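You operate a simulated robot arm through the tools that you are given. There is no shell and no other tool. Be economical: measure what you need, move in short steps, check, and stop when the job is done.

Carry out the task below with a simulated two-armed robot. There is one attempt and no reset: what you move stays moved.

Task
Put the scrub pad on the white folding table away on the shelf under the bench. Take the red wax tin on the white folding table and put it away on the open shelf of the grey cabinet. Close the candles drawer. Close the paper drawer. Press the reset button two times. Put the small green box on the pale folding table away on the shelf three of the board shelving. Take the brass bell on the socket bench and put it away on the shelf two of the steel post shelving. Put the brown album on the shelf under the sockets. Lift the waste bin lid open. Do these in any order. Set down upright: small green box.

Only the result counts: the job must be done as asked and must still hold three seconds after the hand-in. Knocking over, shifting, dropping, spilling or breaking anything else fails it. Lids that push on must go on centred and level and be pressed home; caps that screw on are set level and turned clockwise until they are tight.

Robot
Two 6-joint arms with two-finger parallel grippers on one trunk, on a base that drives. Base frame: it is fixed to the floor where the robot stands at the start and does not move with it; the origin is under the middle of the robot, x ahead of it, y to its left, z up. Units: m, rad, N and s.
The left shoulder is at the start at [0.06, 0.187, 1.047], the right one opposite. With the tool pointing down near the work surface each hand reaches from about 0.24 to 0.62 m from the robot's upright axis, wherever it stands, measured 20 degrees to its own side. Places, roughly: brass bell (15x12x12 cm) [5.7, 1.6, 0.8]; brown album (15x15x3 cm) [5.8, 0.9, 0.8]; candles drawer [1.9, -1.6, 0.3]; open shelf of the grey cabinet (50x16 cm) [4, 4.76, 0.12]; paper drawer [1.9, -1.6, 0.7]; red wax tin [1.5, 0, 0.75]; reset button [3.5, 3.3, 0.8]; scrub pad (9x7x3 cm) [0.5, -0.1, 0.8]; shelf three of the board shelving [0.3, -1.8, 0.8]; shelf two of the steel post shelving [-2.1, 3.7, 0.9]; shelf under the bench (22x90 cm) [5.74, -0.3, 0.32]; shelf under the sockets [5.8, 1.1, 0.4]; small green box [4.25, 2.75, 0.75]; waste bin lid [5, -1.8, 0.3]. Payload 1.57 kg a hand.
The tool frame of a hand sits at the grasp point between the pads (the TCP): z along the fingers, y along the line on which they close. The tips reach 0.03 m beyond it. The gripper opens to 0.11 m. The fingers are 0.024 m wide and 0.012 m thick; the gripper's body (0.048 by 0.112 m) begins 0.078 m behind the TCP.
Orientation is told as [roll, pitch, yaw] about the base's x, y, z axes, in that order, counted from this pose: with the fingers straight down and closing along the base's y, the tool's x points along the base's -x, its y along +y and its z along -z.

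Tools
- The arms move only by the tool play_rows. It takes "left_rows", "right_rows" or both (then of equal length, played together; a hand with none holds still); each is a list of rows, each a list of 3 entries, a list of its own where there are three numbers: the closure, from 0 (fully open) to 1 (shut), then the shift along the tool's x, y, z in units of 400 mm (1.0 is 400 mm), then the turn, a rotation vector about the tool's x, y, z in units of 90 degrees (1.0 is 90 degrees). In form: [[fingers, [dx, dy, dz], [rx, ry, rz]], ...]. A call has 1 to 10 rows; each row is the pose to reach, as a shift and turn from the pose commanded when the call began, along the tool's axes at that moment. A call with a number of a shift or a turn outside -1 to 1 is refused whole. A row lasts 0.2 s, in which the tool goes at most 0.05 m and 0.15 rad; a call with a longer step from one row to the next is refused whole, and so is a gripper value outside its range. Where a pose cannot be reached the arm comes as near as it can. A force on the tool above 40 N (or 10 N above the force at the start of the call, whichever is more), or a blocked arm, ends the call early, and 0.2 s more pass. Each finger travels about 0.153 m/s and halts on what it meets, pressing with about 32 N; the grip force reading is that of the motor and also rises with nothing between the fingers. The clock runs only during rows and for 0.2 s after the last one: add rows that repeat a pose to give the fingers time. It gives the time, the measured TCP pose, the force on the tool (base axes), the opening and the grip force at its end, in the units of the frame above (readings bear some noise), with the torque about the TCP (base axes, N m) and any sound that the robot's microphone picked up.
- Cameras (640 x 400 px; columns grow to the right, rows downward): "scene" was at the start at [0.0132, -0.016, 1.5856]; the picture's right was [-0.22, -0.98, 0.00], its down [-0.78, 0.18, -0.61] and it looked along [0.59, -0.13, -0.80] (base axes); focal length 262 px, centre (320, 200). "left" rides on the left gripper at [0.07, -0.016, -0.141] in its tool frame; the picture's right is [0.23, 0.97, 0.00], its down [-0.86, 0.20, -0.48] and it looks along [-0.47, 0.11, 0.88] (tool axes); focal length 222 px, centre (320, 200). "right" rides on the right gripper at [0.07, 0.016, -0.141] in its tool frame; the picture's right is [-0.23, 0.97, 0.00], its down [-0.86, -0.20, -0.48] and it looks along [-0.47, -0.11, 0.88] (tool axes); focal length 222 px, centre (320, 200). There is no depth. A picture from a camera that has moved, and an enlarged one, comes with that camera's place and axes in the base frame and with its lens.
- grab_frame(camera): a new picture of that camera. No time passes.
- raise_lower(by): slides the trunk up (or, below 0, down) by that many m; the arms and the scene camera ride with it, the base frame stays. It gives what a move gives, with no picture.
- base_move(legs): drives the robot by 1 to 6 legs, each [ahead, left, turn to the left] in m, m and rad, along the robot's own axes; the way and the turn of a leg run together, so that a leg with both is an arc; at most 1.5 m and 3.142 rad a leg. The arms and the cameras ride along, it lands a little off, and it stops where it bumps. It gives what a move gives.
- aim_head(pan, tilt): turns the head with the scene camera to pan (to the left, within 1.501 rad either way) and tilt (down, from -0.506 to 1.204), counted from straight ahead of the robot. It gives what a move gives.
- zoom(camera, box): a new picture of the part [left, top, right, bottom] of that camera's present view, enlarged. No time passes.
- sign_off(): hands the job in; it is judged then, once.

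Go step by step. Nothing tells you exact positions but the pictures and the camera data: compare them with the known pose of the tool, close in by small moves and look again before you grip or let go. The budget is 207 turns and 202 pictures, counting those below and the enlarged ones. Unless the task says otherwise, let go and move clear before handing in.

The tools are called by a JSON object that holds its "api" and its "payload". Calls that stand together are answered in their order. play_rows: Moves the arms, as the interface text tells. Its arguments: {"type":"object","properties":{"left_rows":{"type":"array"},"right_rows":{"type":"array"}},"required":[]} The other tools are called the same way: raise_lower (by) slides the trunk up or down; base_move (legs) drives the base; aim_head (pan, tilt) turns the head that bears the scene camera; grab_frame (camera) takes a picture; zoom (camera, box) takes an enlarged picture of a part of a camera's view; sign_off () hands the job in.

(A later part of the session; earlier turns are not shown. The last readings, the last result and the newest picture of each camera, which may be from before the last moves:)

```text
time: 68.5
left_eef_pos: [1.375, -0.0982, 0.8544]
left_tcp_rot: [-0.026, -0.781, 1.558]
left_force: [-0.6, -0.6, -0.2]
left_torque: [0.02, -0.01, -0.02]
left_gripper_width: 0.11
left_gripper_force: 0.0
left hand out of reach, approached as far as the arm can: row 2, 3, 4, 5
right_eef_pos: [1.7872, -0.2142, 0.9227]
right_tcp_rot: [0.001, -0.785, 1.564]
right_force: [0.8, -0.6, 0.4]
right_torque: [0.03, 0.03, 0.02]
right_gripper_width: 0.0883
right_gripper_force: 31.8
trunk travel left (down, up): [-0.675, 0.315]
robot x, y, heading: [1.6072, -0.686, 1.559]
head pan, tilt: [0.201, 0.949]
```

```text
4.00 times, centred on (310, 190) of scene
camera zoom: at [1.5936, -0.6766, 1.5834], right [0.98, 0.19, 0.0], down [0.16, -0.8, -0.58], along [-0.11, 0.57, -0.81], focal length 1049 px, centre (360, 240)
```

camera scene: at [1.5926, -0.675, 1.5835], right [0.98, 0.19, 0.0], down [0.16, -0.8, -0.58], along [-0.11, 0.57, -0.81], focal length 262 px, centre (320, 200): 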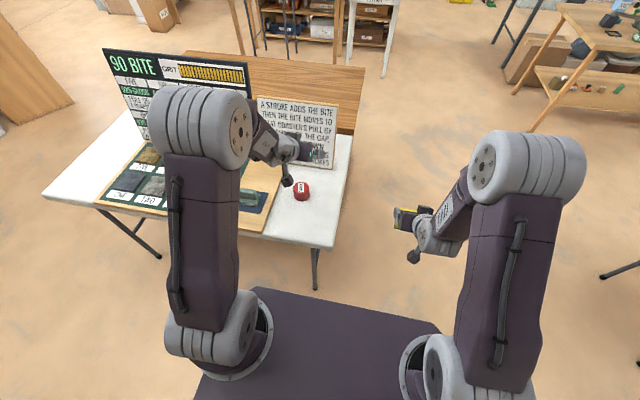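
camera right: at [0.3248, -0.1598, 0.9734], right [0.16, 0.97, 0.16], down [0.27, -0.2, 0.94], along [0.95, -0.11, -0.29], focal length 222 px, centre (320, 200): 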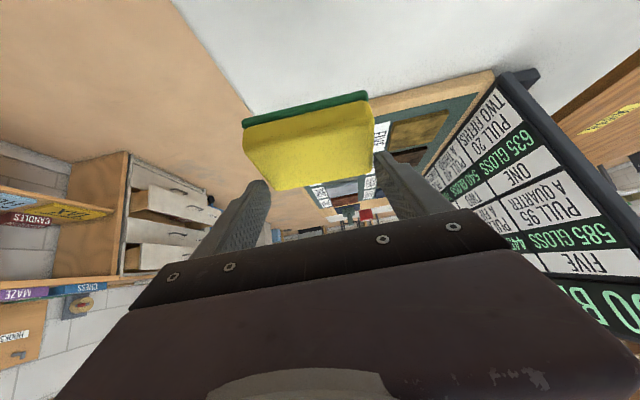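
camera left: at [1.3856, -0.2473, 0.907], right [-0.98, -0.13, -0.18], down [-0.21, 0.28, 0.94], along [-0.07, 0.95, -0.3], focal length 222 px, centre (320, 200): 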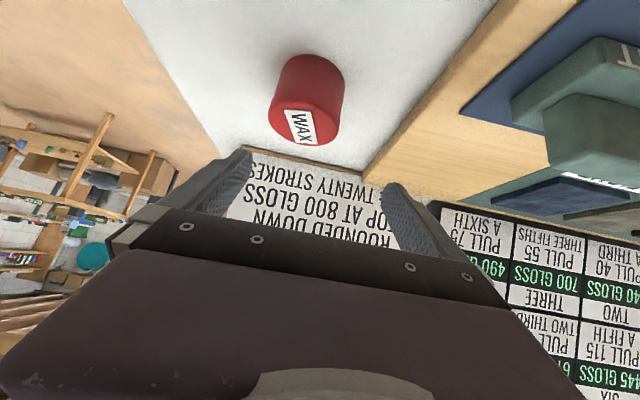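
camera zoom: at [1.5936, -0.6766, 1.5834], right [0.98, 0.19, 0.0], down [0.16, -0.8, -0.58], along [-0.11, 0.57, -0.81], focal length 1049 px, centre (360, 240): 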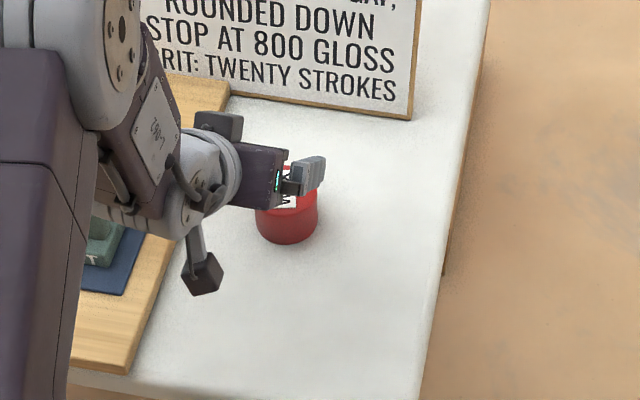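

The tin sits at about [1.403, -0.07]; the hand is 2.8 cm too far left. Correct sideways first, then descend.

{"api": "play_rows", "payload": {"left_rows": [[0, [0.0, -0.07, 0.0], [0, 0, 0]], [0, [0.03, -0.07, 0.05], [0, 0, 0]], [0, [0.06, -0.07, 0.1], [0, 0, 0]], [0, [0.06, -0.07, 0.1], [0, 0, 0]]]}}

{"api": "grab_frame", "payload": {"camera": "left"}}

```text
time: 69.5
left_eef_pos: [1.3716, -0.08, 0.8187]
left_tcp_rot: [-0.026, -0.796, 1.564]
left_force: [-1.6, 4.6, 31.8]
left_torque: [0.48, -1.74, 0.32]
left_gripper_width: 0.1083
left_gripper_force: 0.0
left hand out of reach, approached as far as the arm can: row 1, 2, 3, 4
right_eef_pos: [1.7866, -0.2171, 0.9248]
right_tcp_rot: [0.004, -0.788, 1.564]
right_force: [-0.1, 0.0, 0.1]
right_torque: [-0.02, 0.01, -0.02]
right_gripper_width: 0.0882
right_gripper_force: 31.8
trunk travel left (down, up): [-0.675, 0.315]
robot x, y, heading: [1.6061, -0.6885, 1.566]
head pan, tilt: [0.201, 0.949]
```

```text
169 pictures are left
camera left: at [1.3826, -0.231, 0.868], right [-0.97, -0.13, -0.18], down [-0.21, 0.26, 0.94], along [-0.08, 0.96, -0.28], focal length 222 px, centre (320, 200)
```

left: 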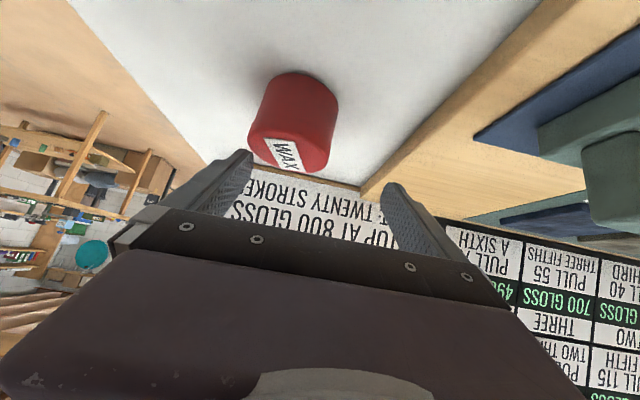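

The right finger touched the tin's rim because the arm could not shift sideways here. Lift, and correct sideways with the base instead.

{"api": "play_rows", "payload": {"left_rows": [[0, [-0.04, 0, -0.04], [0, 0, 0]], [0, [-0.08, 0, -0.08], [0, 0, 0]], [0, [-0.08, 0, -0.08], [0, 0, 0]]]}}

{"api": "base_move", "payload": {"legs": [[0.02, -0.032, 0]]}}

{"api": "grab_frame", "payload": {"camera": "left"}}

```text
time: 70.3
left_eef_pos: [1.3628, -0.082, 0.8565]
left_tcp_rot: [-0.007, -0.781, 1.562]
left_force: [-0.6, 1.2, -0.2]
left_torque: [-0.01, 0.01, 0.01]
left_gripper_width: 0.1099
left_gripper_force: 0.1
left hand out of reach, approached as far as the arm can: row 1, 2, 3
right_eef_pos: [1.7869, -0.2129, 0.9228]
right_tcp_rot: [-0.001, -0.784, 1.564]
right_force: [0.0, 0.3, -0.1]
right_torque: [-0.01, 0.02, 0.03]
right_gripper_width: 0.0882
right_gripper_force: 32.8
trunk travel left (down, up): [-0.675, 0.315]
robot x, y, heading: [1.6083, -0.6885, 1.562]
head pan, tilt: [0.201, 0.949]
```

```text
time: 71.2
left_eef_pos: [1.3942, -0.0636, 0.8578]
left_tcp_rot: [-0.009, -0.783, 1.563]
left_force: [-0.7, -0.8, -0.1]
left_torque: [0.0, -0.06, 0.02]
left_gripper_width: 0.1102
left_gripper_force: 0.0
right_eef_pos: [1.8157, -0.1945, 0.925]
right_tcp_rot: [-0.002, -0.785, 1.566]
right_force: [0.0, 0.3, -0.2]
right_torque: [0.01, -0.02, -0.03]
right_gripper_width: 0.0883
right_gripper_force: 32.6
trunk travel left (down, up): [-0.675, 0.315]
robot x, y, heading: [1.6423, -0.6648, 1.565]
head pan, tilt: [0.201, 0.949]
```

```text
168 pictures are left
camera left: at [1.4071, -0.2132, 0.9093], right [-0.98, -0.15, -0.17], down [-0.2, 0.27, 0.94], along [-0.09, 0.95, -0.29], focal length 222 px, centre (320, 200)
```

left: 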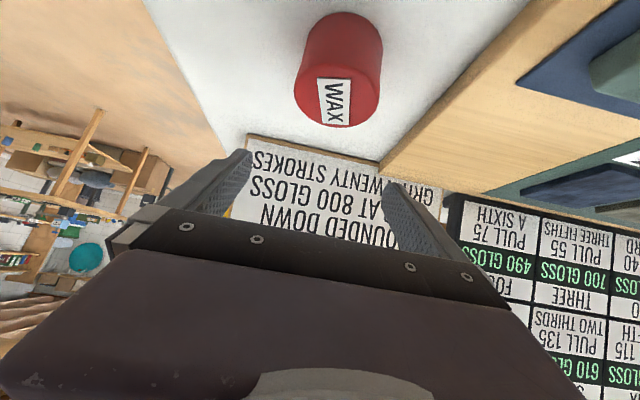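

Now the hand is within 8 mm. One more small base nudge, then descend.

{"api": "base_move", "payload": {"legs": [[-0.012, -0.013, 0]]}}

{"api": "play_rows", "payload": {"left_rows": [[0, [0.03, 0, 0.03], [0, 0, 0]], [0, [0.06, 0, 0.06], [0, 0, 0]], [0, [0.06, 0, 0.06], [0, 0, 0]]]}}

{"api": "grab_frame", "payload": {"camera": "left"}}

```text
time: 72.0
left_eef_pos: [1.4063, -0.0727, 0.8551]
left_tcp_rot: [-0.009, -0.78, 1.562]
left_force: [-0.1, 0.4, 0.5]
left_torque: [0.0, 0.01, -0.02]
left_gripper_width: 0.1101
left_gripper_force: 0.0
right_eef_pos: [1.8291, -0.204, 0.9217]
right_tcp_rot: [-0.003, -0.782, 1.569]
right_force: [0.5, 0.2, 0.4]
right_torque: [0.01, 0.0, 0.0]
right_gripper_width: 0.0882
right_gripper_force: 31.8
trunk travel left (down, up): [-0.675, 0.315]
robot x, y, heading: [1.6494, -0.6793, 1.568]
head pan, tilt: [0.201, 0.949]
```

```text
time: 72.8
left_eef_pos: [1.4085, -0.0737, 0.8242]
left_tcp_rot: [-0.018, -0.779, 1.57]
left_force: [0.0, -0.2, 0.4]
left_torque: [-0.01, 0.01, -0.02]
left_gripper_width: 0.1101
left_gripper_force: 0.0
right_eef_pos: [1.8303, -0.2063, 0.9236]
right_tcp_rot: [0.0, -0.785, 1.565]
right_force: [-0.5, 0.8, 0.3]
right_torque: [-0.02, 0.02, 0.01]
right_gripper_width: 0.0883
right_gripper_force: 32.1
trunk travel left (down, up): [-0.675, 0.315]
robot x, y, heading: [1.6553, -0.677, 1.565]
head pan, tilt: [0.201, 0.949]
```

```text
167 pictures are left
camera left: at [1.421, -0.2236, 0.8761], right [-0.97, -0.15, -0.17], down [-0.21, 0.27, 0.94], along [-0.09, 0.95, -0.3], focal length 222 px, centre (320, 200)
```

left: 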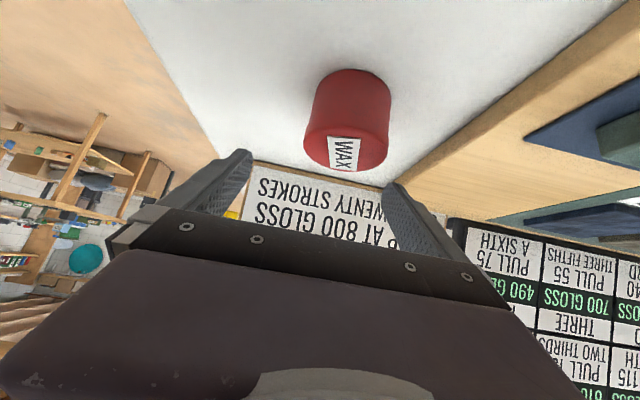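

Tin is centred within about 8 mm between the fingers. Descend and close.

{"api": "play_rows", "payload": {"left_rows": [[0, [0.045, 0.02, 0.036], [0, 0, 0]], [0, [0.09, 0.02, 0.0725], [0, 0, 0]], [0, [0.09, 0.02, 0.0725], [0, 0, 0]], [1, [0.09, 0.02, 0.0725], [0, 0, 0]], [1, [0.09, 0.02, 0.0725], [0, 0, 0]], [1, [0.09, 0.02, 0.0725], [0, 0, 0]]]}}

{"api": "grab_frame", "payload": {"camera": "left"}}

```text
time: 74.2
left_eef_pos: [1.4056, -0.0683, 0.7788]
left_tcp_rot: [-0.027, -0.778, 1.579]
left_force: [0.0, 0.0, 0.6]
left_torque: [0.02, 0.01, 0.0]
left_gripper_width: 0.0632
left_gripper_force: 31.2
left hand out of reach, approached as far as the arm can: row 1, 2, 3, 4, 5, 6
right_eef_pos: [1.8304, -0.2058, 0.9224]
right_tcp_rot: [0.0, -0.786, 1.566]
right_force: [0.1, -0.1, 0.4]
right_torque: [-0.01, 0.01, -0.01]
right_gripper_width: 0.0884
right_gripper_force: 31.7
trunk travel left (down, up): [-0.675, 0.315]
robot x, y, heading: [1.6515, -0.6804, 1.566]
head pan, tilt: [0.201, 0.949]
```

```text
166 pictures are left
camera left: at [1.4187, -0.219, 0.831], right [-0.97, -0.15, -0.18], down [-0.21, 0.28, 0.94], along [-0.09, 0.95, -0.3], focal length 222 px, centre (320, 200)
```

left: 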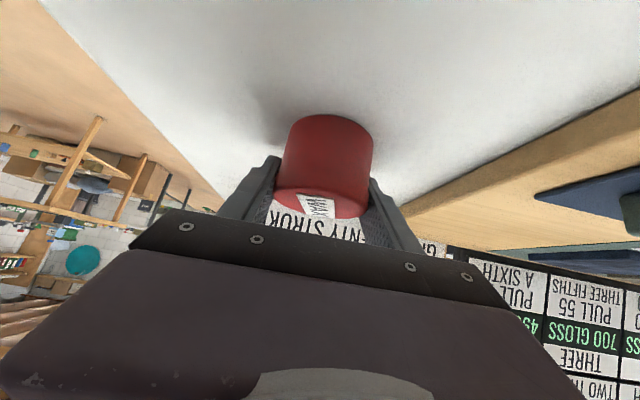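

Tin gripped (0.063 m). Lift with the trunk, back off, turn and drive towards the far bench.

{"api": "raise_lower", "payload": {"by": 0.15}}

{"api": "base_move", "payload": {"legs": [[-0.08, 0, 0], [0, 0, -1.566], [1.5, 0, 0], [1.2, 0, 0]]}}

{"api": "aim_head", "payload": {"pan": 0.1, "tilt": 0.45}}

{"api": "grab_frame", "payload": {"camera": "scene"}}

{"api": "aim_head", "payload": {"pan": -1.0, "tilt": 0.6}}

{"api": "grab_frame", "payload": {"camera": "scene"}}

```text
time: 75.9
left_eef_pos: [1.4046, -0.0701, 0.9278]
left_tcp_rot: [-0.028, -0.778, 1.581]
left_force: [0.3, 0.4, -1.0]
left_torque: [0.02, 0.0, -0.01]
left_gripper_width: 0.0629
left_gripper_force: 32.7
right_eef_pos: [1.8301, -0.2058, 1.0716]
right_tcp_rot: [0.001, -0.783, 1.564]
right_force: [0.1, 0.5, 0.3]
right_torque: [-0.01, 0.0, 0.0]
right_gripper_width: 0.0884
right_gripper_force: 31.6
trunk travel left (down, up): [-0.825, 0.165]
robot x, y, heading: [1.6511, -0.683, 1.561]
head pan, tilt: [0.201, 0.949]
```

```text
time: 93.6
left_eef_pos: [4.9774, -0.5193, 0.9275]
left_tcp_rot: [-0.025, -0.778, 0.011]
left_force: [0.6, -0.4, -1.0]
left_torque: [0.0, -0.01, -0.02]
left_gripper_width: 0.0628
left_gripper_force: 32.3
right_eef_pos: [4.8436, -0.9465, 1.0723]
right_tcp_rot: [0.0, -0.785, -0.002]
right_force: [0.1, -0.5, 0.5]
right_torque: [0.03, -0.03, -0.02]
right_gripper_width: 0.0881
right_gripper_force: 31.8
trunk travel left (down, up): [-0.825, 0.165]
robot x, y, heading: [4.3699, -0.7702, -0.004]
head pan, tilt: [0.201, 0.949]
```

```text
time: 94.5
left_eef_pos: [4.9774, -0.5191, 0.9283]
left_tcp_rot: [-0.026, -0.778, 0.012]
left_force: [-0.5, 0.0, -0.9]
left_torque: [0.03, -0.02, -0.01]
left_gripper_width: 0.0629
left_gripper_force: 32.2
right_eef_pos: [4.8429, -0.9462, 1.0722]
right_tcp_rot: [-0.001, -0.783, -0.003]
right_force: [0.7, 0.1, -1.0]
right_torque: [0.01, 0.0, 0.01]
right_gripper_width: 0.0884
right_gripper_force: 32.1
trunk travel left (down, up): [-0.825, 0.165]
robot x, y, heading: [4.3669, -0.769, -0.002]
head pan, tilt: [0.099, 0.45]
```

```text
165 pictures are left
camera scene: at [4.4009, -0.7581, 1.7753], right [0.1, -1.0, 0.0], down [-0.43, -0.04, -0.9], along [0.9, 0.09, -0.44], focal length 262 px, centre (320, 200)
```

scene: 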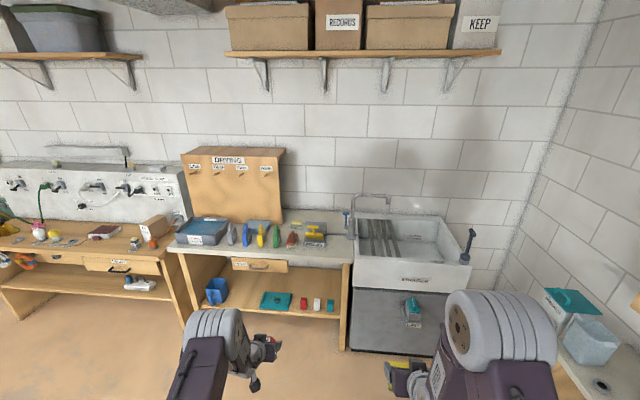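

```text
time: 95.9
left_eef_pos: [4.978, -0.5196, 0.9274]
left_tcp_rot: [-0.028, -0.778, 0.012]
left_force: [0.3, 0.0, -0.9]
left_torque: [-0.01, -0.02, 0.04]
left_gripper_width: 0.063
left_gripper_force: 32.1
right_eef_pos: [4.8442, -0.9454, 1.0722]
right_tcp_rot: [0.001, -0.784, -0.003]
right_force: [0.7, 0.6, -1.2]
right_torque: [0.01, 0.01, 0.01]
right_gripper_width: 0.0883
right_gripper_force: 31.7
trunk travel left (down, up): [-0.825, 0.165]
robot x, y, heading: [4.3709, -0.7715, -0.006]
head pan, tilt: [-1.0, 0.6]
```

```text
164 pictures are left
camera scene: at [4.3571, -0.8415, 1.7618], right [-0.84, -0.54, 0.0], down [-0.3, 0.48, -0.83], along [0.44, -0.7, -0.56], focal length 262 px, centre (320, 200)
```

scene: 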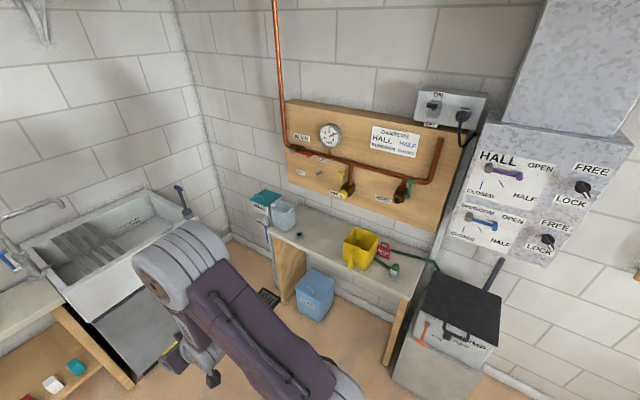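

Waste bin is the blue one under the side bench (~[4.95,-1.72]). The shelf under the bench has a free stretch at y≈-0.09. I'll retract the left hand (tool down), extend the right, and drive in front of that gap.

{"api": "play_rows", "payload": {"left_rows": [[1, [0.04, 0.009, -0.07], [0, 0.0625, 0]], [1, [0.08, 0.018, -0.14], [0, 0.125, 0]], [1, [0.12, 0.027, -0.21], [0, 0.1875, 0]], [1, [0.16, 0.036, -0.28], [0, 0.25, 0]], [1, [0.2, 0.045, -0.35], [0, 0.3125, 0]], [1, [0.24, 0.054, -0.42], [0, 0.375, 0]], [1, [0.28, 0.065, -0.49], [0, 0.4375, 0]], [1, [0.318, 0.075, -0.565], [0, 0.5, 0]], [1, [0.318, 0.075, -0.565], [0, 0.5, 0]]], "right_rows": [[1, [-0.03, 0, 0.03], [0, 0, 0]], [1, [-0.06, 0, 0.06], [0, 0, 0]], [1, [-0.09, 0, 0.09], [0, 0, 0]], [1, [-0.12, 0, 0.12], [0, 0, 0]], [1, [-0.15, 0, 0.15], [0, 0, 0]], [1, [-0.18, 0, 0.18], [0, 0, 0]], [1, [-0.212, 0, 0.212], [0, 0, 0]], [1, [-0.212, 0, 0.212], [0, 0, 0]], [1, [-0.212, 0, 0.212], [0, 0, 0]]]}}

{"api": "base_move", "payload": {"legs": [[0.1, 0, 0], [0, 0.86, 0], [0.3, 0, 0]]}}

{"api": "raise_lower", "payload": {"by": -0.4}}

{"api": "aim_head", "payload": {"pan": -0.1, "tilt": 0.6}}

{"api": "grab_frame", "payload": {"camera": "scene"}}

```text
time: 97.9
left_eef_pos: [4.7292, -0.4871, 0.9987]
left_tcp_rot: [-0.018, 0.009, -0.006]
left_force: [-1.0, -0.8, -1.0]
left_torque: [0.02, 0.0, 0.01]
left_gripper_width: 0.0627
left_gripper_force: 31.6
left hand out of reach, approached as far as the arm can: row 6
right_eef_pos: [4.963, -0.9468, 1.0721]
right_tcp_rot: [0.0, -0.784, -0.001]
right_force: [0.4, -1.0, 0.0]
right_torque: [0.0, -0.02, 0.03]
right_gripper_width: 0.0884
right_gripper_force: 32.3
trunk travel left (down, up): [-0.825, 0.165]
robot x, y, heading: [4.3667, -0.769, -0.003]
head pan, tilt: [-1.0, 0.6]
```

```text
time: 101.3
left_eef_pos: [4.7523, -0.0374, 0.9865]
left_tcp_rot: [-0.054, 0.009, 0.213]
left_force: [1.4, -1.3, -1.1]
left_torque: [0.13, 0.02, 0.02]
left_gripper_width: 0.063
left_gripper_force: 31.8
right_eef_pos: [5.0779, -0.4349, 1.073]
right_tcp_rot: [-0.046, -0.78, 0.254]
right_force: [1.4, -0.5, -0.4]
right_torque: [0.06, 0.01, 0.05]
right_gripper_width: 0.0885
right_gripper_force: 31.9
trunk travel left (down, up): [-0.825, 0.165]
robot x, y, heading: [4.468, -0.4218, 0.217]
head pan, tilt: [-1.0, 0.6]
stopped in leg 2: the robot was blocked; the commanded pose is now the measured one
```

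```text
time: 105.1
left_eef_pos: [4.7502, -0.0418, 0.5896]
left_tcp_rot: [-0.046, 0.007, 0.217]
left_force: [0.7, 0.3, -2.3]
left_torque: [-0.03, -0.01, 0.02]
left_gripper_width: 0.0626
left_gripper_force: 31.7
right_eef_pos: [5.0796, -0.4358, 0.6747]
right_tcp_rot: [-0.037, -0.782, 0.253]
right_force: [-0.4, 0.4, -0.2]
right_torque: [0.02, 0.02, 0.0]
right_gripper_width: 0.0885
right_gripper_force: 31.8
trunk travel left (down, up): [-0.425, 0.565]
robot x, y, heading: [4.4687, -0.423, 0.223]
head pan, tilt: [-1.0, 0.6]
```

```text
time: 106.3
left_eef_pos: [4.7492, -0.041, 0.5884]
left_tcp_rot: [-0.047, 0.008, 0.219]
left_force: [1.0, 0.1, -1.3]
left_torque: [0.0, -0.05, -0.03]
left_gripper_width: 0.0625
left_gripper_force: 32.3
right_eef_pos: [5.0788, -0.4349, 0.6741]
right_tcp_rot: [-0.037, -0.781, 0.254]
right_force: [-0.7, -0.2, 0.1]
right_torque: [0.0, -0.02, -0.04]
right_gripper_width: 0.0884
right_gripper_force: 32.5
trunk travel left (down, up): [-0.425, 0.565]
robot x, y, heading: [4.4672, -0.4233, 0.225]
head pan, tilt: [-0.099, 0.6]
```

```text
163 pictures are left
camera scene: at [4.4997, -0.4266, 1.3619], right [0.12, -0.99, 0.0], down [-0.56, -0.07, -0.82], along [0.82, 0.1, -0.57], focal length 262 px, centre (320, 200)
```

scene: 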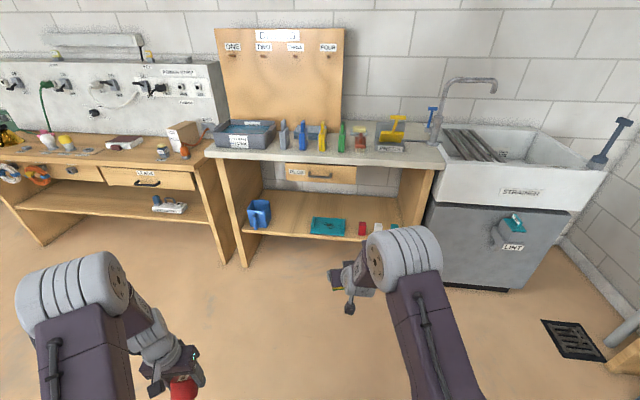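

The robot was blocked while sliding left – likely by the folding table with the monitor board behind-left. I'll look at it.

{"api": "aim_head", "payload": {"pan": 1.5, "tilt": 0.7}}

{"api": "grab_frame", "payload": {"camera": "scene"}}

```text
time: 108.0
left_eef_pos: [4.749, -0.0415, 0.59]
left_tcp_rot: [-0.048, 0.006, 0.22]
left_force: [0.0, 0.2, -1.5]
left_torque: [-0.01, -0.07, 0.02]
left_gripper_width: 0.0626
left_gripper_force: 32.1
right_eef_pos: [5.0791, -0.434, 0.674]
right_tcp_rot: [-0.039, -0.782, 0.255]
right_force: [-0.1, -0.2, 0.4]
right_torque: [0.0, 0.04, -0.02]
right_gripper_width: 0.0883
right_gripper_force: 32.0
trunk travel left (down, up): [-0.425, 0.565]
robot x, y, heading: [4.4684, -0.422, 0.223]
head pan, tilt: [1.499, 0.7]
```

```text
162 pictures are left
camera scene: at [4.399, -0.3535, 1.3536], right [0.99, 0.15, 0.0], down [0.1, -0.64, -0.77], along [-0.12, 0.76, -0.64], focal length 262 px, centre (320, 200)
```

scene: 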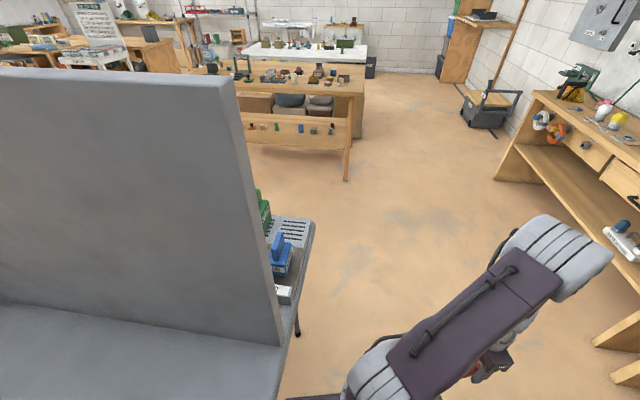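

The table and its items still stand; its end reaches x≈4.3. I'll ease away, go forward, straighten, and slide left in front of the bench.

{"api": "base_move", "payload": {"legs": [[0.0, -0.08, 0], [0.35, 0, 0], [0, 0, -0.223], [0, 0.5, 0]]}}

{"api": "aim_head", "payload": {"pan": -0.1, "tilt": 0.7}}

{"api": "grab_frame", "payload": {"camera": "scene"}}

{"api": "grab_frame", "payload": {"camera": "right"}}

```text
time: 114.3
left_eef_pos: [5.1972, 0.3868, 0.5896]
left_tcp_rot: [-0.049, 0.005, -0.021]
left_force: [0.6, -0.6, -0.7]
left_torque: [-0.01, -0.02, -0.02]
left_gripper_width: 0.0626
left_gripper_force: 32.4
right_eef_pos: [5.4237, -0.0731, 0.6746]
right_tcp_rot: [-0.041, -0.782, 0.015]
right_force: [0.0, 0.2, -0.5]
right_torque: [-0.03, 0.05, -0.01]
right_gripper_width: 0.0883
right_gripper_force: 32.1
trunk travel left (down, up): [-0.425, 0.565]
robot x, y, heading: [4.8331, 0.0848, -0.013]
head pan, tilt: [1.499, 0.7]
```

```text
time: 116.0
left_eef_pos: [5.1958, 0.3869, 0.5895]
left_tcp_rot: [-0.046, 0.006, -0.02]
left_force: [0.3, 0.0, -1.0]
left_torque: [0.05, -0.06, 0.04]
left_gripper_width: 0.0627
left_gripper_force: 32.1
right_eef_pos: [5.4237, -0.0744, 0.6745]
right_tcp_rot: [-0.04, -0.781, 0.017]
right_force: [-0.2, -0.4, 0.0]
right_torque: [0.04, 0.01, -0.03]
right_gripper_width: 0.0883
right_gripper_force: 32.1
trunk travel left (down, up): [-0.425, 0.565]
robot x, y, heading: [4.8339, 0.0879, -0.011]
head pan, tilt: [-0.099, 0.7]
```

```text
161 pictures are left
camera scene: at [4.8591, 0.0755, 1.3532], right [-0.11, -0.99, 0.0], down [-0.64, 0.07, -0.76], along [0.76, -0.09, -0.64], focal length 262 px, centre (320, 200)
```

scene: 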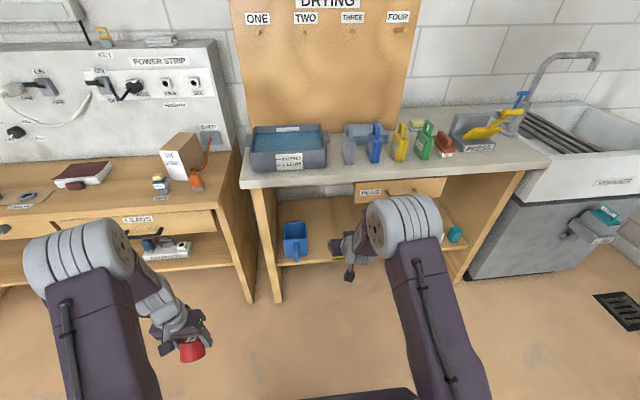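

```text
160 pictures are left
camera right: at [5.2742, -0.0538, 0.7249], right [0.17, 0.98, 0.13], down [0.27, -0.18, 0.95], along [0.95, -0.13, -0.29], focal length 222 px, centre (320, 200)
```

right: 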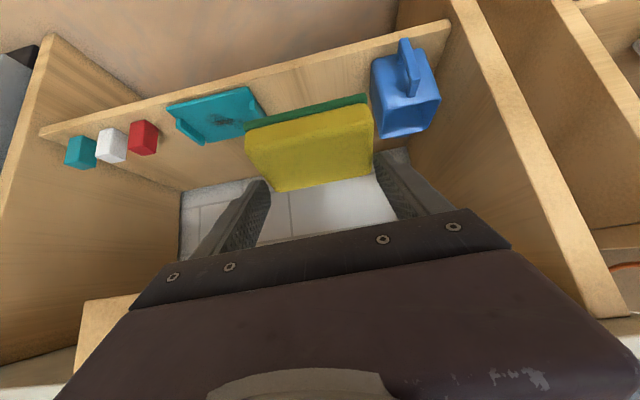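

The shelf's free gap spans y≈-0.22…0.03, front edge x≈5.63. Lower the trunk, shift slightly right and forward, then check.

{"api": "raise_lower", "payload": {"by": -0.285}}

{"api": "base_move", "payload": {"legs": [[0.15, -0.02, 0.01]]}}

{"api": "grab_frame", "payload": {"camera": "right"}}

{"api": "grab_frame", "payload": {"camera": "scene"}}

```text
time: 118.8
left_eef_pos: [5.198, 0.3869, 0.3039]
left_tcp_rot: [-0.048, 0.004, -0.021]
left_force: [0.1, 0.5, -1.3]
left_torque: [0.0, -0.02, -0.01]
left_gripper_width: 0.0628
left_gripper_force: 32.6
right_eef_pos: [5.4234, -0.0741, 0.3912]
right_tcp_rot: [-0.038, -0.782, 0.015]
right_force: [-0.6, 0.4, 0.2]
right_torque: [0.0, -0.01, 0.02]
right_gripper_width: 0.0885
right_gripper_force: 32.0
trunk travel left (down, up): [-0.14, 0.85]
robot x, y, heading: [4.8335, 0.0848, -0.014]
head pan, tilt: [-0.099, 0.7]
```

```text
time: 120.2
left_eef_pos: [5.3443, 0.3699, 0.3034]
left_tcp_rot: [-0.047, 0.006, -0.01]
left_force: [-0.1, 0.4, -1.1]
left_torque: [-0.03, -0.02, -0.01]
left_gripper_width: 0.0626
left_gripper_force: 32.2
right_eef_pos: [5.5753, -0.0894, 0.3905]
right_tcp_rot: [-0.039, -0.783, 0.022]
right_force: [0.4, 0.0, 0.5]
right_torque: [0.0, 0.0, -0.01]
right_gripper_width: 0.0885
right_gripper_force: 32.3
trunk travel left (down, up): [-0.14, 0.85]
robot x, y, heading: [4.9855, 0.0609, -0.001]
head pan, tilt: [-0.099, 0.7]
```

```text
159 pictures are left
camera right: at [5.4262, -0.0707, 0.4399], right [0.16, 0.98, 0.13], down [0.27, -0.17, 0.95], along [0.95, -0.12, -0.29], focal length 222 px, centre (320, 200)
```

right: 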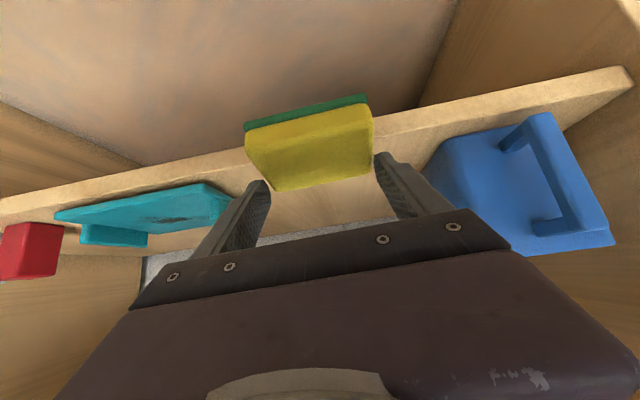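

```text
158 pictures are left
camera scene: at [5.0098, 0.0542, 1.0682], right [-0.1, -0.99, 0.0], down [-0.64, 0.07, -0.76], along [0.76, -0.08, -0.64], focal length 262 px, centre (320, 200)
```

scene: 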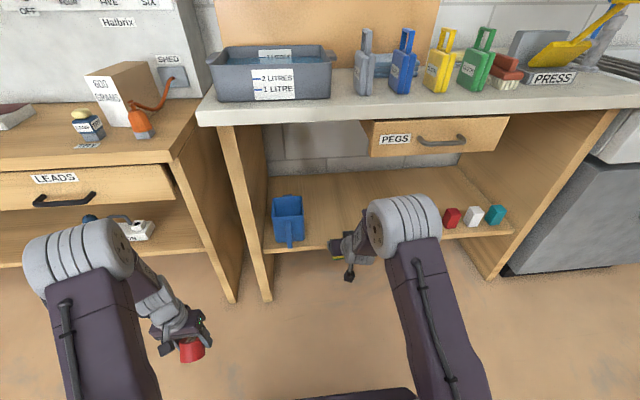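

Clearance above the shelf is ~3 cm and the gap is centred. Reach in.

{"api": "play_rows", "payload": {"right_rows": [[1, [-0.064, 0, 0.064], [0, 0, 0]], [1, [-0.128, 0, 0.128], [0, 0, 0]], [1, [-0.192, 0, 0.192], [0, 0, 0]], [1, [-0.256, 0, 0.256], [0, 0, 0]], [1, [-0.256, 0, 0.256], [0, 0, 0]]]}}

{"api": "grab_frame", "payload": {"camera": "right"}}

```text
time: 121.4
left_eef_pos: [5.3447, 0.3689, 0.3042]
left_tcp_rot: [-0.05, 0.005, -0.011]
left_force: [-0.4, 0.3, -1.6]
left_torque: [0.02, 0.0, 0.0]
left_gripper_width: 0.0625
left_gripper_force: 32.0
right_eef_pos: [5.7218, -0.0895, 0.3895]
right_tcp_rot: [-0.043, -0.784, 0.029]
right_force: [0.7, 0.5, -1.2]
right_torque: [0.0, -0.01, -0.01]
right_gripper_width: 0.0883
right_gripper_force: 31.7
right hand out of reach, approached as far as the arm can: row 3, 4
trunk travel left (down, up): [-0.14, 0.85]
robot x, y, heading: [4.9837, 0.0624, -0.002]
head pan, tilt: [-0.099, 0.7]
```

```text
157 pictures are left
camera right: at [5.5719, -0.0709, 0.4396], right [0.16, 0.98, 0.13], down [0.27, -0.17, 0.95], along [0.95, -0.12, -0.29], focal length 222 px, centre (320, 200)
```

right: 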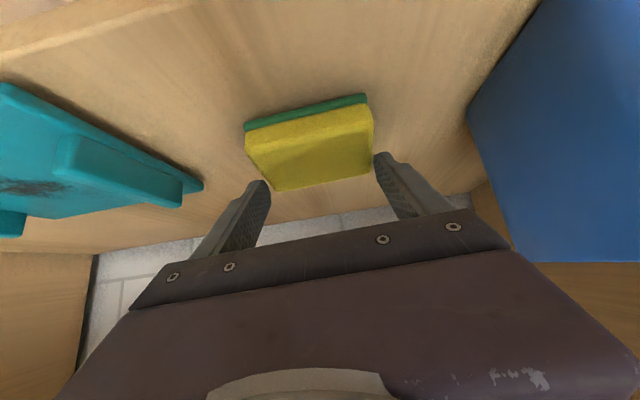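

In position over the free shelf area. Lower with the trunk and release.

{"api": "raise_lower", "payload": {"by": -0.028}}

{"api": "grab_frame", "payload": {"camera": "right"}}

```text
time: 122.2
left_eef_pos: [5.344, 0.3694, 0.2747]
left_tcp_rot: [-0.049, 0.003, -0.01]
left_force: [0.2, 0.8, -1.6]
left_torque: [0.02, -0.06, 0.01]
left_gripper_width: 0.0627
left_gripper_force: 32.1
right_eef_pos: [5.7269, -0.0889, 0.3735]
right_tcp_rot: [-0.037, -0.813, 0.027]
right_force: [-8.9, 0.0, 15.1]
right_torque: [-0.15, 0.47, -0.11]
right_gripper_width: 0.0884
right_gripper_force: 32.1
trunk travel left (down, up): [-0.112, 0.878]
robot x, y, heading: [4.985, 0.0575, -0.006]
head pan, tilt: [-0.099, 0.7]
stopped: the force on the tool passed its limit at 41 N (the readings are from after the stop); the commanded pose is now the measured one
```

```text
156 pictures are left
camera right: at [5.5756, -0.0715, 0.4201], right [0.16, 0.98, 0.14], down [0.24, -0.18, 0.95], along [0.96, -0.12, -0.26], focal length 222 px, centre (320, 200)
```

right: 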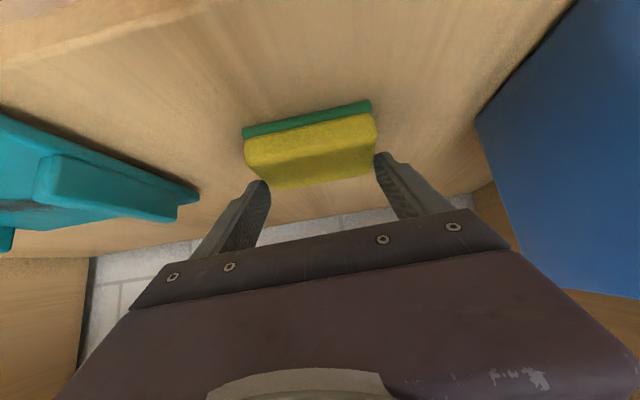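

Contact felt: the pad is on the shelf. Open the fingers.

{"api": "play_rows", "payload": {"right_rows": [[0.3, [0, 0, 0], [0, 0, 0]], [0, [0, 0, 0], [0, 0, 0]], [0, [0, 0, 0], [0, 0, 0]]]}}

{"api": "grab_frame", "payload": {"camera": "right"}}

```text
time: 123.0
left_eef_pos: [5.3438, 0.3686, 0.2758]
left_tcp_rot: [-0.049, 0.006, -0.012]
left_force: [0.3, 0.8, -0.3]
left_torque: [0.05, -0.06, 0.02]
left_gripper_width: 0.0625
left_gripper_force: 32.3
right_eef_pos: [5.7265, -0.0901, 0.37]
right_tcp_rot: [-0.037, -0.802, 0.025]
right_force: [-0.2, 0.6, 0.3]
right_torque: [0.0, -0.03, 0.02]
right_gripper_width: 0.11
right_gripper_force: 0.0
trunk travel left (down, up): [-0.112, 0.878]
robot x, y, heading: [4.9835, 0.0612, -0.005]
head pan, tilt: [-0.099, 0.7]
```

```text
155 pictures are left
camera right: at [5.5758, -0.0715, 0.4168], right [0.16, 0.98, 0.14], down [0.25, -0.18, 0.95], along [0.96, -0.12, -0.27], focal length 222 px, centre (320, 200)
```

right: 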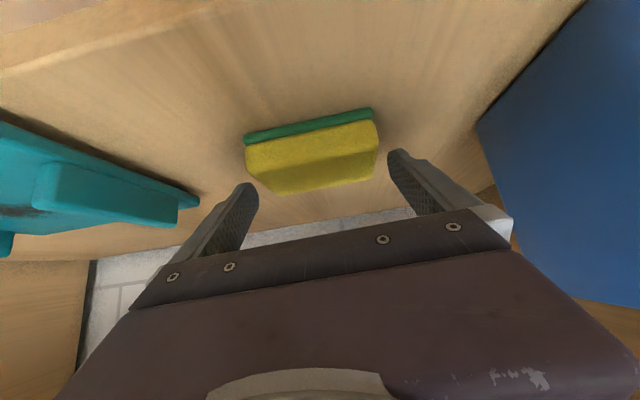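

The pad rests flat on the shelf. Rise slightly and back straight out.

{"api": "raise_lower", "payload": {"by": 0.03}}

{"api": "base_move", "payload": {"legs": [[-0.4, 0, 0]]}}

{"api": "grab_frame", "payload": {"camera": "right"}}

```text
time: 123.7
left_eef_pos: [5.3449, 0.3671, 0.305]
left_tcp_rot: [-0.047, 0.007, -0.01]
left_force: [0.6, 0.9, -2.1]
left_torque: [0.01, -0.01, -0.01]
left_gripper_width: 0.0626
left_gripper_force: 31.7
right_eef_pos: [5.7274, -0.0915, 0.3997]
right_tcp_rot: [-0.037, -0.804, 0.027]
right_force: [-0.7, -0.1, -0.9]
right_torque: [0.01, 0.01, 0.0]
right_gripper_width: 0.11
right_gripper_force: 0.0
trunk travel left (down, up): [-0.142, 0.848]
robot x, y, heading: [4.9821, 0.0616, -0.002]
head pan, tilt: [-0.099, 0.7]
```

```text
time: 126.2
left_eef_pos: [4.9433, 0.3712, 0.3053]
left_tcp_rot: [-0.047, 0.004, -0.011]
left_force: [0.4, 0.3, -1.2]
left_torque: [-0.03, 0.01, -0.02]
left_gripper_width: 0.0625
left_gripper_force: 32.1
right_eef_pos: [5.3265, -0.0865, 0.4006]
right_tcp_rot: [-0.037, -0.807, 0.026]
right_force: [0.6, -0.8, 0.2]
right_torque: [-0.04, 0.01, 0.03]
right_gripper_width: 0.1102
right_gripper_force: 0.0
trunk travel left (down, up): [-0.142, 0.848]
robot x, y, heading: [4.5857, 0.0613, -0.004]
head pan, tilt: [-0.099, 0.7]
```

```text
154 pictures are left
camera right: at [5.1753, -0.0692, 0.4472], right [0.16, 0.98, 0.14], down [0.25, -0.17, 0.95], along [0.96, -0.12, -0.27], focal length 222 px, centre (320, 200)
```

right: 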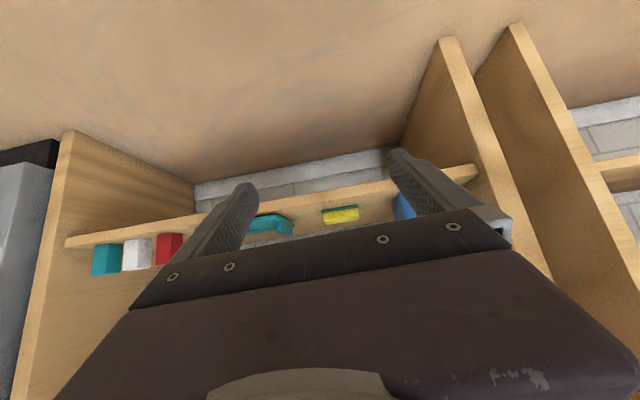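

Pad done. Now the waste bin: retract the right hand, move forward off the table, slide right and turn towards the bin.

{"api": "play_rows", "payload": {"right_rows": [[0, [0.085, 0, -0.085], [0, 0, 0]], [0, [0.17, 0, -0.17], [0, 0, 0]], [0, [0.255, 0, -0.255], [0, 0, 0]], [0, [0.34, 0, -0.34], [0, 0, 0]], [0, [0.425, 0, -0.425], [0, 0, 0]], [0, [0.47, 0, -0.47], [0, 0, 0]]]}}

{"api": "base_move", "payload": {"legs": [[0.3, 0, 0], [0, -1.0, 0], [0, 0, -1.57]]}}

{"api": "aim_head", "payload": {"pan": 0.0, "tilt": 0.7}}

{"api": "grab_frame", "payload": {"camera": "scene"}}

{"api": "grab_frame", "payload": {"camera": "right"}}

```text
time: 127.6
left_eef_pos: [4.944, 0.3709, 0.3066]
left_tcp_rot: [-0.047, 0.005, -0.011]
left_force: [-0.3, 0.1, -1.4]
left_torque: [0.0, 0.0, 0.02]
left_gripper_width: 0.0624
left_gripper_force: 31.8
right_eef_pos: [5.0601, -0.0875, 0.3957]
right_tcp_rot: [-0.036, -0.807, 0.028]
right_force: [-1.4, 0.7, -0.1]
right_torque: [0.01, 0.02, 0.01]
right_gripper_width: 0.11
right_gripper_force: 0.1
right hand out of reach, approached as far as the arm can: row 1
trunk travel left (down, up): [-0.142, 0.848]
robot x, y, heading: [4.5848, 0.0609, -0.003]
head pan, tilt: [-0.099, 0.7]
```

```text
time: 138.3
left_eef_pos: [5.1961, -1.2913, 0.3044]
left_tcp_rot: [-0.046, 0.006, -1.568]
left_force: [0.3, -0.5, -0.7]
left_torque: [0.03, -0.01, 0.01]
left_gripper_width: 0.0623
left_gripper_force: 31.4
right_eef_pos: [4.7393, -1.4124, 0.3933]
right_tcp_rot: [-0.037, -0.805, -1.532]
right_force: [0.7, -0.3, 0.0]
right_torque: [0.01, 0.0, 0.0]
right_gripper_width: 0.11
right_gripper_force: 0.2
trunk travel left (down, up): [-0.142, 0.848]
robot x, y, heading: [4.8847, -0.937, -1.563]
head pan, tilt: [-0.099, 0.7]
```

```text
time: 138.9
left_eef_pos: [5.1977, -1.2905, 0.3064]
left_tcp_rot: [-0.049, 0.005, -1.57]
left_force: [-0.2, 1.1, -1.1]
left_torque: [-0.03, 0.01, 0.01]
left_gripper_width: 0.0626
left_gripper_force: 32.2
right_eef_pos: [4.7399, -1.4116, 0.3939]
right_tcp_rot: [-0.037, -0.805, -1.533]
right_force: [0.3, 0.3, -0.5]
right_torque: [-0.01, -0.02, -0.01]
right_gripper_width: 0.11
right_gripper_force: 0.1
trunk travel left (down, up): [-0.142, 0.848]
robot x, y, heading: [4.8857, -0.9338, -1.566]
head pan, tilt: [0.0, 0.7]
```

```text
153 pictures are left
camera scene: at [4.8867, -0.9596, 1.0698], right [-1.0, -0.01, 0.0], down [0.0, 0.64, -0.76], along [0.01, -0.76, -0.64], focal length 262 px, centre (320, 200)
```

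scene: 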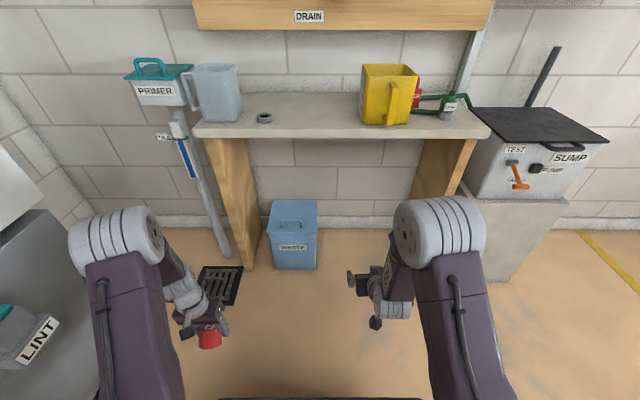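

```text
152 pictures are left
camera right: at [4.7546, -1.2618, 0.4411], right [0.98, -0.15, 0.14], down [-0.17, -0.25, 0.95], along [-0.1, -0.96, -0.27], focal length 222 px, centre (320, 200)
```

right: 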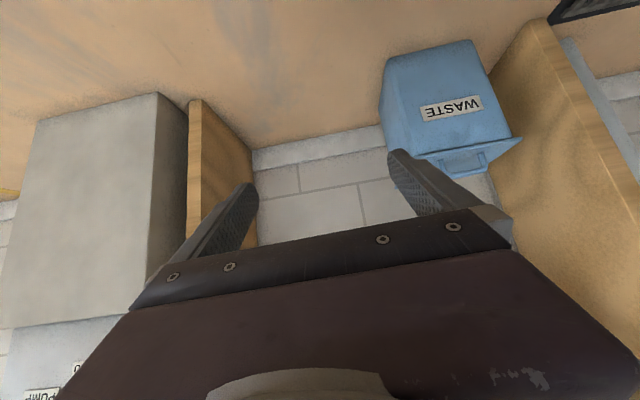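

{"api": "zoom", "payload": {"camera": "scene", "box": [240, 180, 352, 280]}}

{"api": "zoom", "payload": {"camera": "right", "box": [370, 30, 530, 190]}}

```text
4.00 times, centred on (296, 230) of scene
camera zoom: at [4.8867, -0.9596, 1.0698], right [-1.0, -0.01, 0.0], down [0.0, 0.64, -0.76], along [0.01, -0.76, -0.64], focal length 1049 px, centre (416, 80)
```

zoom: 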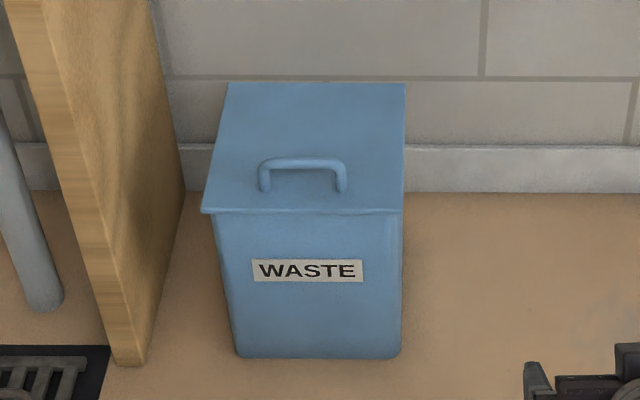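

```text
2.50 times, centred on (450, 110) of right
camera zoom: at [4.7546, -1.2618, 0.4411], right [0.98, -0.15, 0.14], down [-0.17, -0.25, 0.95], along [-0.1, -0.96, -0.27], focal length 555 px, centre (-5, 425)
```

zoom: 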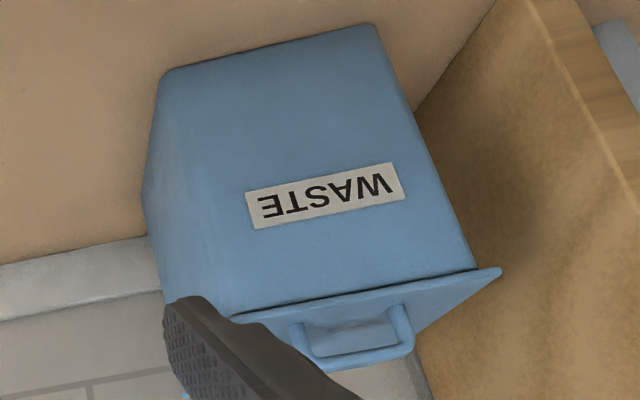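

The lid (z≈0.255) has an arched handle, bar centre ≈[5.02,-1.747,0.295], hinge at the back (y≈-1.92). I'll roll the right hand 90° so its fingers enclose the bar from above/below.

{"api": "play_rows", "payload": {"right_rows": [[0, [0, 0, 0], [0, 0, -0.094]], [0, [0, 0, 0], [0, 0, -0.188]], [0, [0, 0, 0], [0, 0, -0.282]], [0, [0, 0, 0], [0, 0, -0.376]], [0, [0, 0, 0], [0, 0, -0.47]], [0, [0, 0, 0], [0, 0, -0.564]], [0, [0, 0, 0], [0, 0, -0.658]], [0, [0, 0, 0], [0, 0, -0.752]], [0, [0, 0, 0], [0, 0, -0.846]], [0, [0, 0, 0], [0, 0, -0.94]]]}}

{"api": "grab_frame", "payload": {"camera": "right"}}

{"api": "grab_frame", "payload": {"camera": "scene"}}

```text
time: 141.1
left_eef_pos: [5.1979, -1.2918, 0.3049]
left_tcp_rot: [-0.046, 0.004, -1.568]
left_force: [-0.6, 0.2, -1.4]
left_torque: [-0.02, 0.01, 0.0]
left_gripper_width: 0.0623
left_gripper_force: 31.8
right_eef_pos: [4.7393, -1.4131, 0.3945]
right_tcp_rot: [-0.806, -0.039, -0.053]
right_force: [0.6, 0.0, 0.0]
right_torque: [-0.02, -0.01, 0.03]
right_gripper_width: 0.11
right_gripper_force: 0.1
trunk travel left (down, up): [-0.142, 0.848]
robot x, y, heading: [4.8866, -0.9394, -1.563]
head pan, tilt: [0.0, 0.7]
```

```text
149 pictures are left
camera right: at [4.6715, -1.2956, 0.4772], right [0.29, 0.66, -0.69], down [0.84, 0.16, 0.51], along [0.45, -0.73, -0.51], focal length 222 px, centre (320, 200)
```

right: 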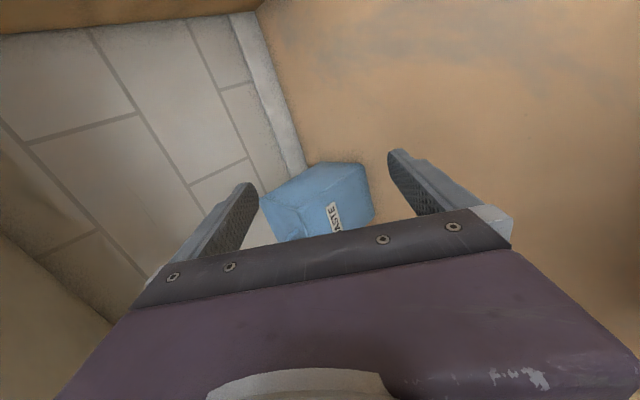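

```text
148 pictures are left
camera scene: at [4.8867, -0.9596, 1.0698], right [-1.0, -0.01, 0.0], down [-0.01, 0.64, -0.76], along [0.01, -0.76, -0.64], focal length 262 px, centre (320, 200)
```

scene: 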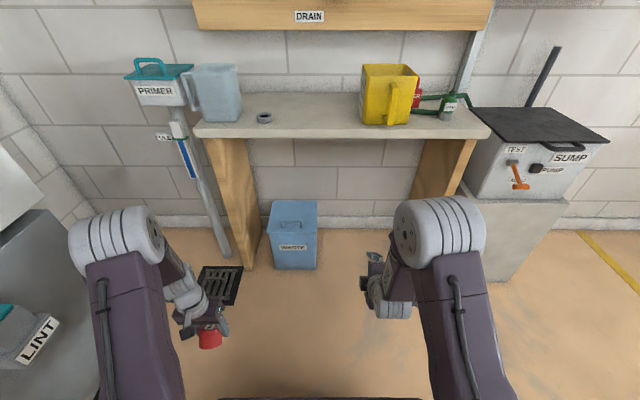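

Orientation is good. Bring the left hand (tin) inwards and move the base so the right hand stands in front of the handle.

{"api": "play_rows", "payload": {"left_rows": [[1, [0, -0.1, 0], [0, 0, 0]], [1, [0, -0.2, 0], [0, 0, 0]], [1, [0, -0.3, 0], [0, 0, 0]], [1, [0, -0.4, 0], [0, 0, 0]]]}}

{"api": "base_move", "payload": {"legs": [[0, 0.22, 0], [0.22, 0, 0]]}}

{"api": "grab_frame", "payload": {"camera": "right"}}

{"api": "grab_frame", "payload": {"camera": "scene"}}

```text
time: 142.1
left_eef_pos: [5.0375, -1.2913, 0.3138]
left_tcp_rot: [-0.048, 0.004, -1.569]
left_force: [1.0, 0.1, -1.6]
left_torque: [0.01, 0.0, 0.0]
left_gripper_width: 0.0623
left_gripper_force: 31.8
right_eef_pos: [4.7394, -1.413, 0.3944]
right_tcp_rot: [-0.806, -0.043, -0.053]
right_force: [0.7, 1.3, 0.3]
right_torque: [-0.02, 0.01, 0.01]
right_gripper_width: 0.1099
right_gripper_force: 0.1
trunk travel left (down, up): [-0.142, 0.848]
robot x, y, heading: [4.883, -0.9346, -1.564]
head pan, tilt: [0.0, 0.7]
```

```text
time: 145.1
left_eef_pos: [5.2563, -1.5128, 0.3135]
left_tcp_rot: [-0.046, 0.006, -1.572]
left_force: [0.6, -0.3, -0.7]
left_torque: [-0.04, 0.01, 0.0]
left_gripper_width: 0.0625
left_gripper_force: 32.1
right_eef_pos: [4.9586, -1.6316, 0.3932]
right_tcp_rot: [-0.805, -0.042, -0.056]
right_force: [0.6, -0.3, 0.3]
right_torque: [-0.04, -0.01, 0.03]
right_gripper_width: 0.1102
right_gripper_force: 0.1
trunk travel left (down, up): [-0.142, 0.848]
robot x, y, heading: [5.1038, -1.1578, -1.559]
head pan, tilt: [0.0, 0.7]
```

```text
147 pictures are left
camera right: at [4.8908, -1.5148, 0.4771], right [0.29, 0.66, -0.69], down [0.84, 0.16, 0.51], along [0.45, -0.73, -0.51], focal length 222 px, centre (320, 200)
```

right: 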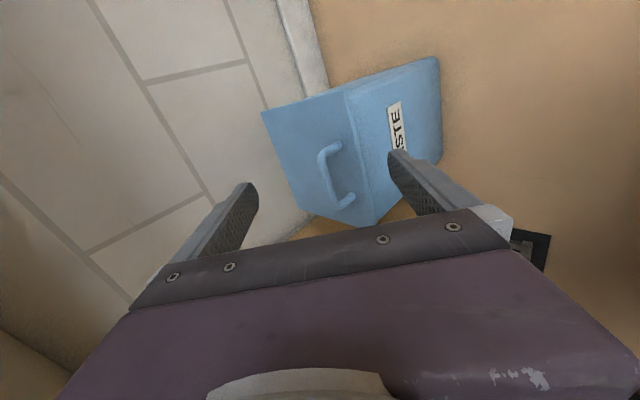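

```text
146 pictures are left
camera scene: at [5.1064, -1.1793, 1.0698], right [-1.0, -0.01, 0.0], down [0.0, 0.64, -0.76], along [0.0, -0.76, -0.64], focal length 262 px, centre (320, 200)
```

scene: 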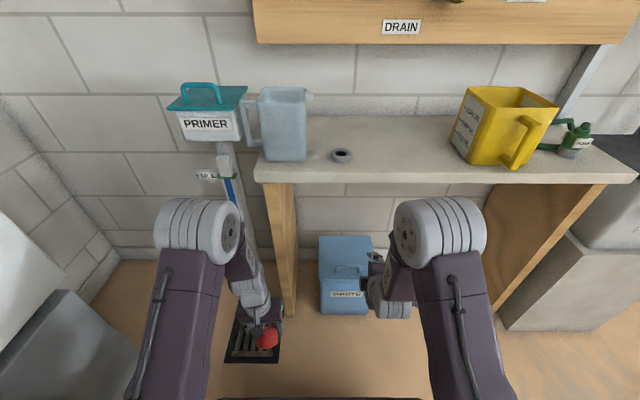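

The handle bar is confirmed at ≈[5.017,-1.747,0.291]. Move to a pre-grip pose with the fingers narrowed to ~2 cm.

{"api": "play_rows", "payload": {"right_rows": [[0.83, [-0.05, -0.004, 0.07], [0, 0, 0]], [0.83, [-0.1, -0.008, 0.14], [0, 0, 0]], [0.83, [-0.15, -0.011, 0.2125], [0, 0, 0]], [0.83, [-0.15, -0.011, 0.2125], [0, 0, 0]], [0.83, [-0.15, -0.011, 0.2125], [0, 0, 0]]]}}

{"api": "grab_frame", "payload": {"camera": "right"}}

{"api": "zoom", "payload": {"camera": "scene", "box": [290, 210, 450, 330]}}

```text
time: 146.3
left_eef_pos: [5.2555, -1.5108, 0.3144]
left_tcp_rot: [-0.046, 0.007, -1.572]
left_force: [0.1, -0.1, -1.1]
left_torque: [0.01, -0.01, 0.0]
left_gripper_width: 0.0621
left_gripper_force: 32.3
right_eef_pos: [5.0164, -1.7003, 0.3401]
right_tcp_rot: [-0.807, -0.041, -0.056]
right_force: [0.3, 0.2, -0.2]
right_torque: [-0.02, 0.01, -0.03]
right_gripper_width: 0.0185
right_gripper_force: 0.0
trunk travel left (down, up): [-0.142, 0.848]
robot x, y, heading: [5.1037, -1.157, -1.562]
head pan, tilt: [0.0, 0.7]
```

```text
145 pictures are left
camera right: at [4.9488, -1.5825, 0.4231], right [0.29, 0.66, -0.69], down [0.84, 0.16, 0.51], along [0.45, -0.73, -0.51], focal length 222 px, centre (320, 200)
```

right: 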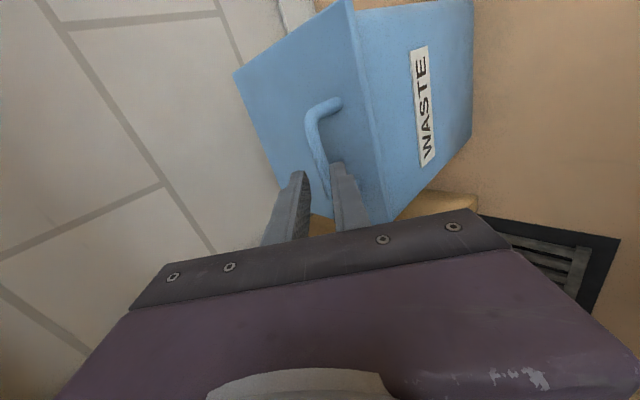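

```text
3.33 times, centred on (370, 270) of scene
camera zoom: at [5.1064, -1.1793, 1.0698], right [-1.0, -0.01, 0.0], down [0.0, 0.64, -0.76], along [0.0, -0.76, -0.64], focal length 874 px, centre (153, -33)
```

zoom: 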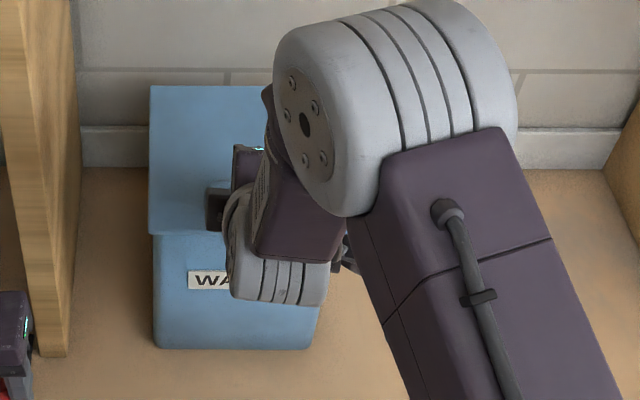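

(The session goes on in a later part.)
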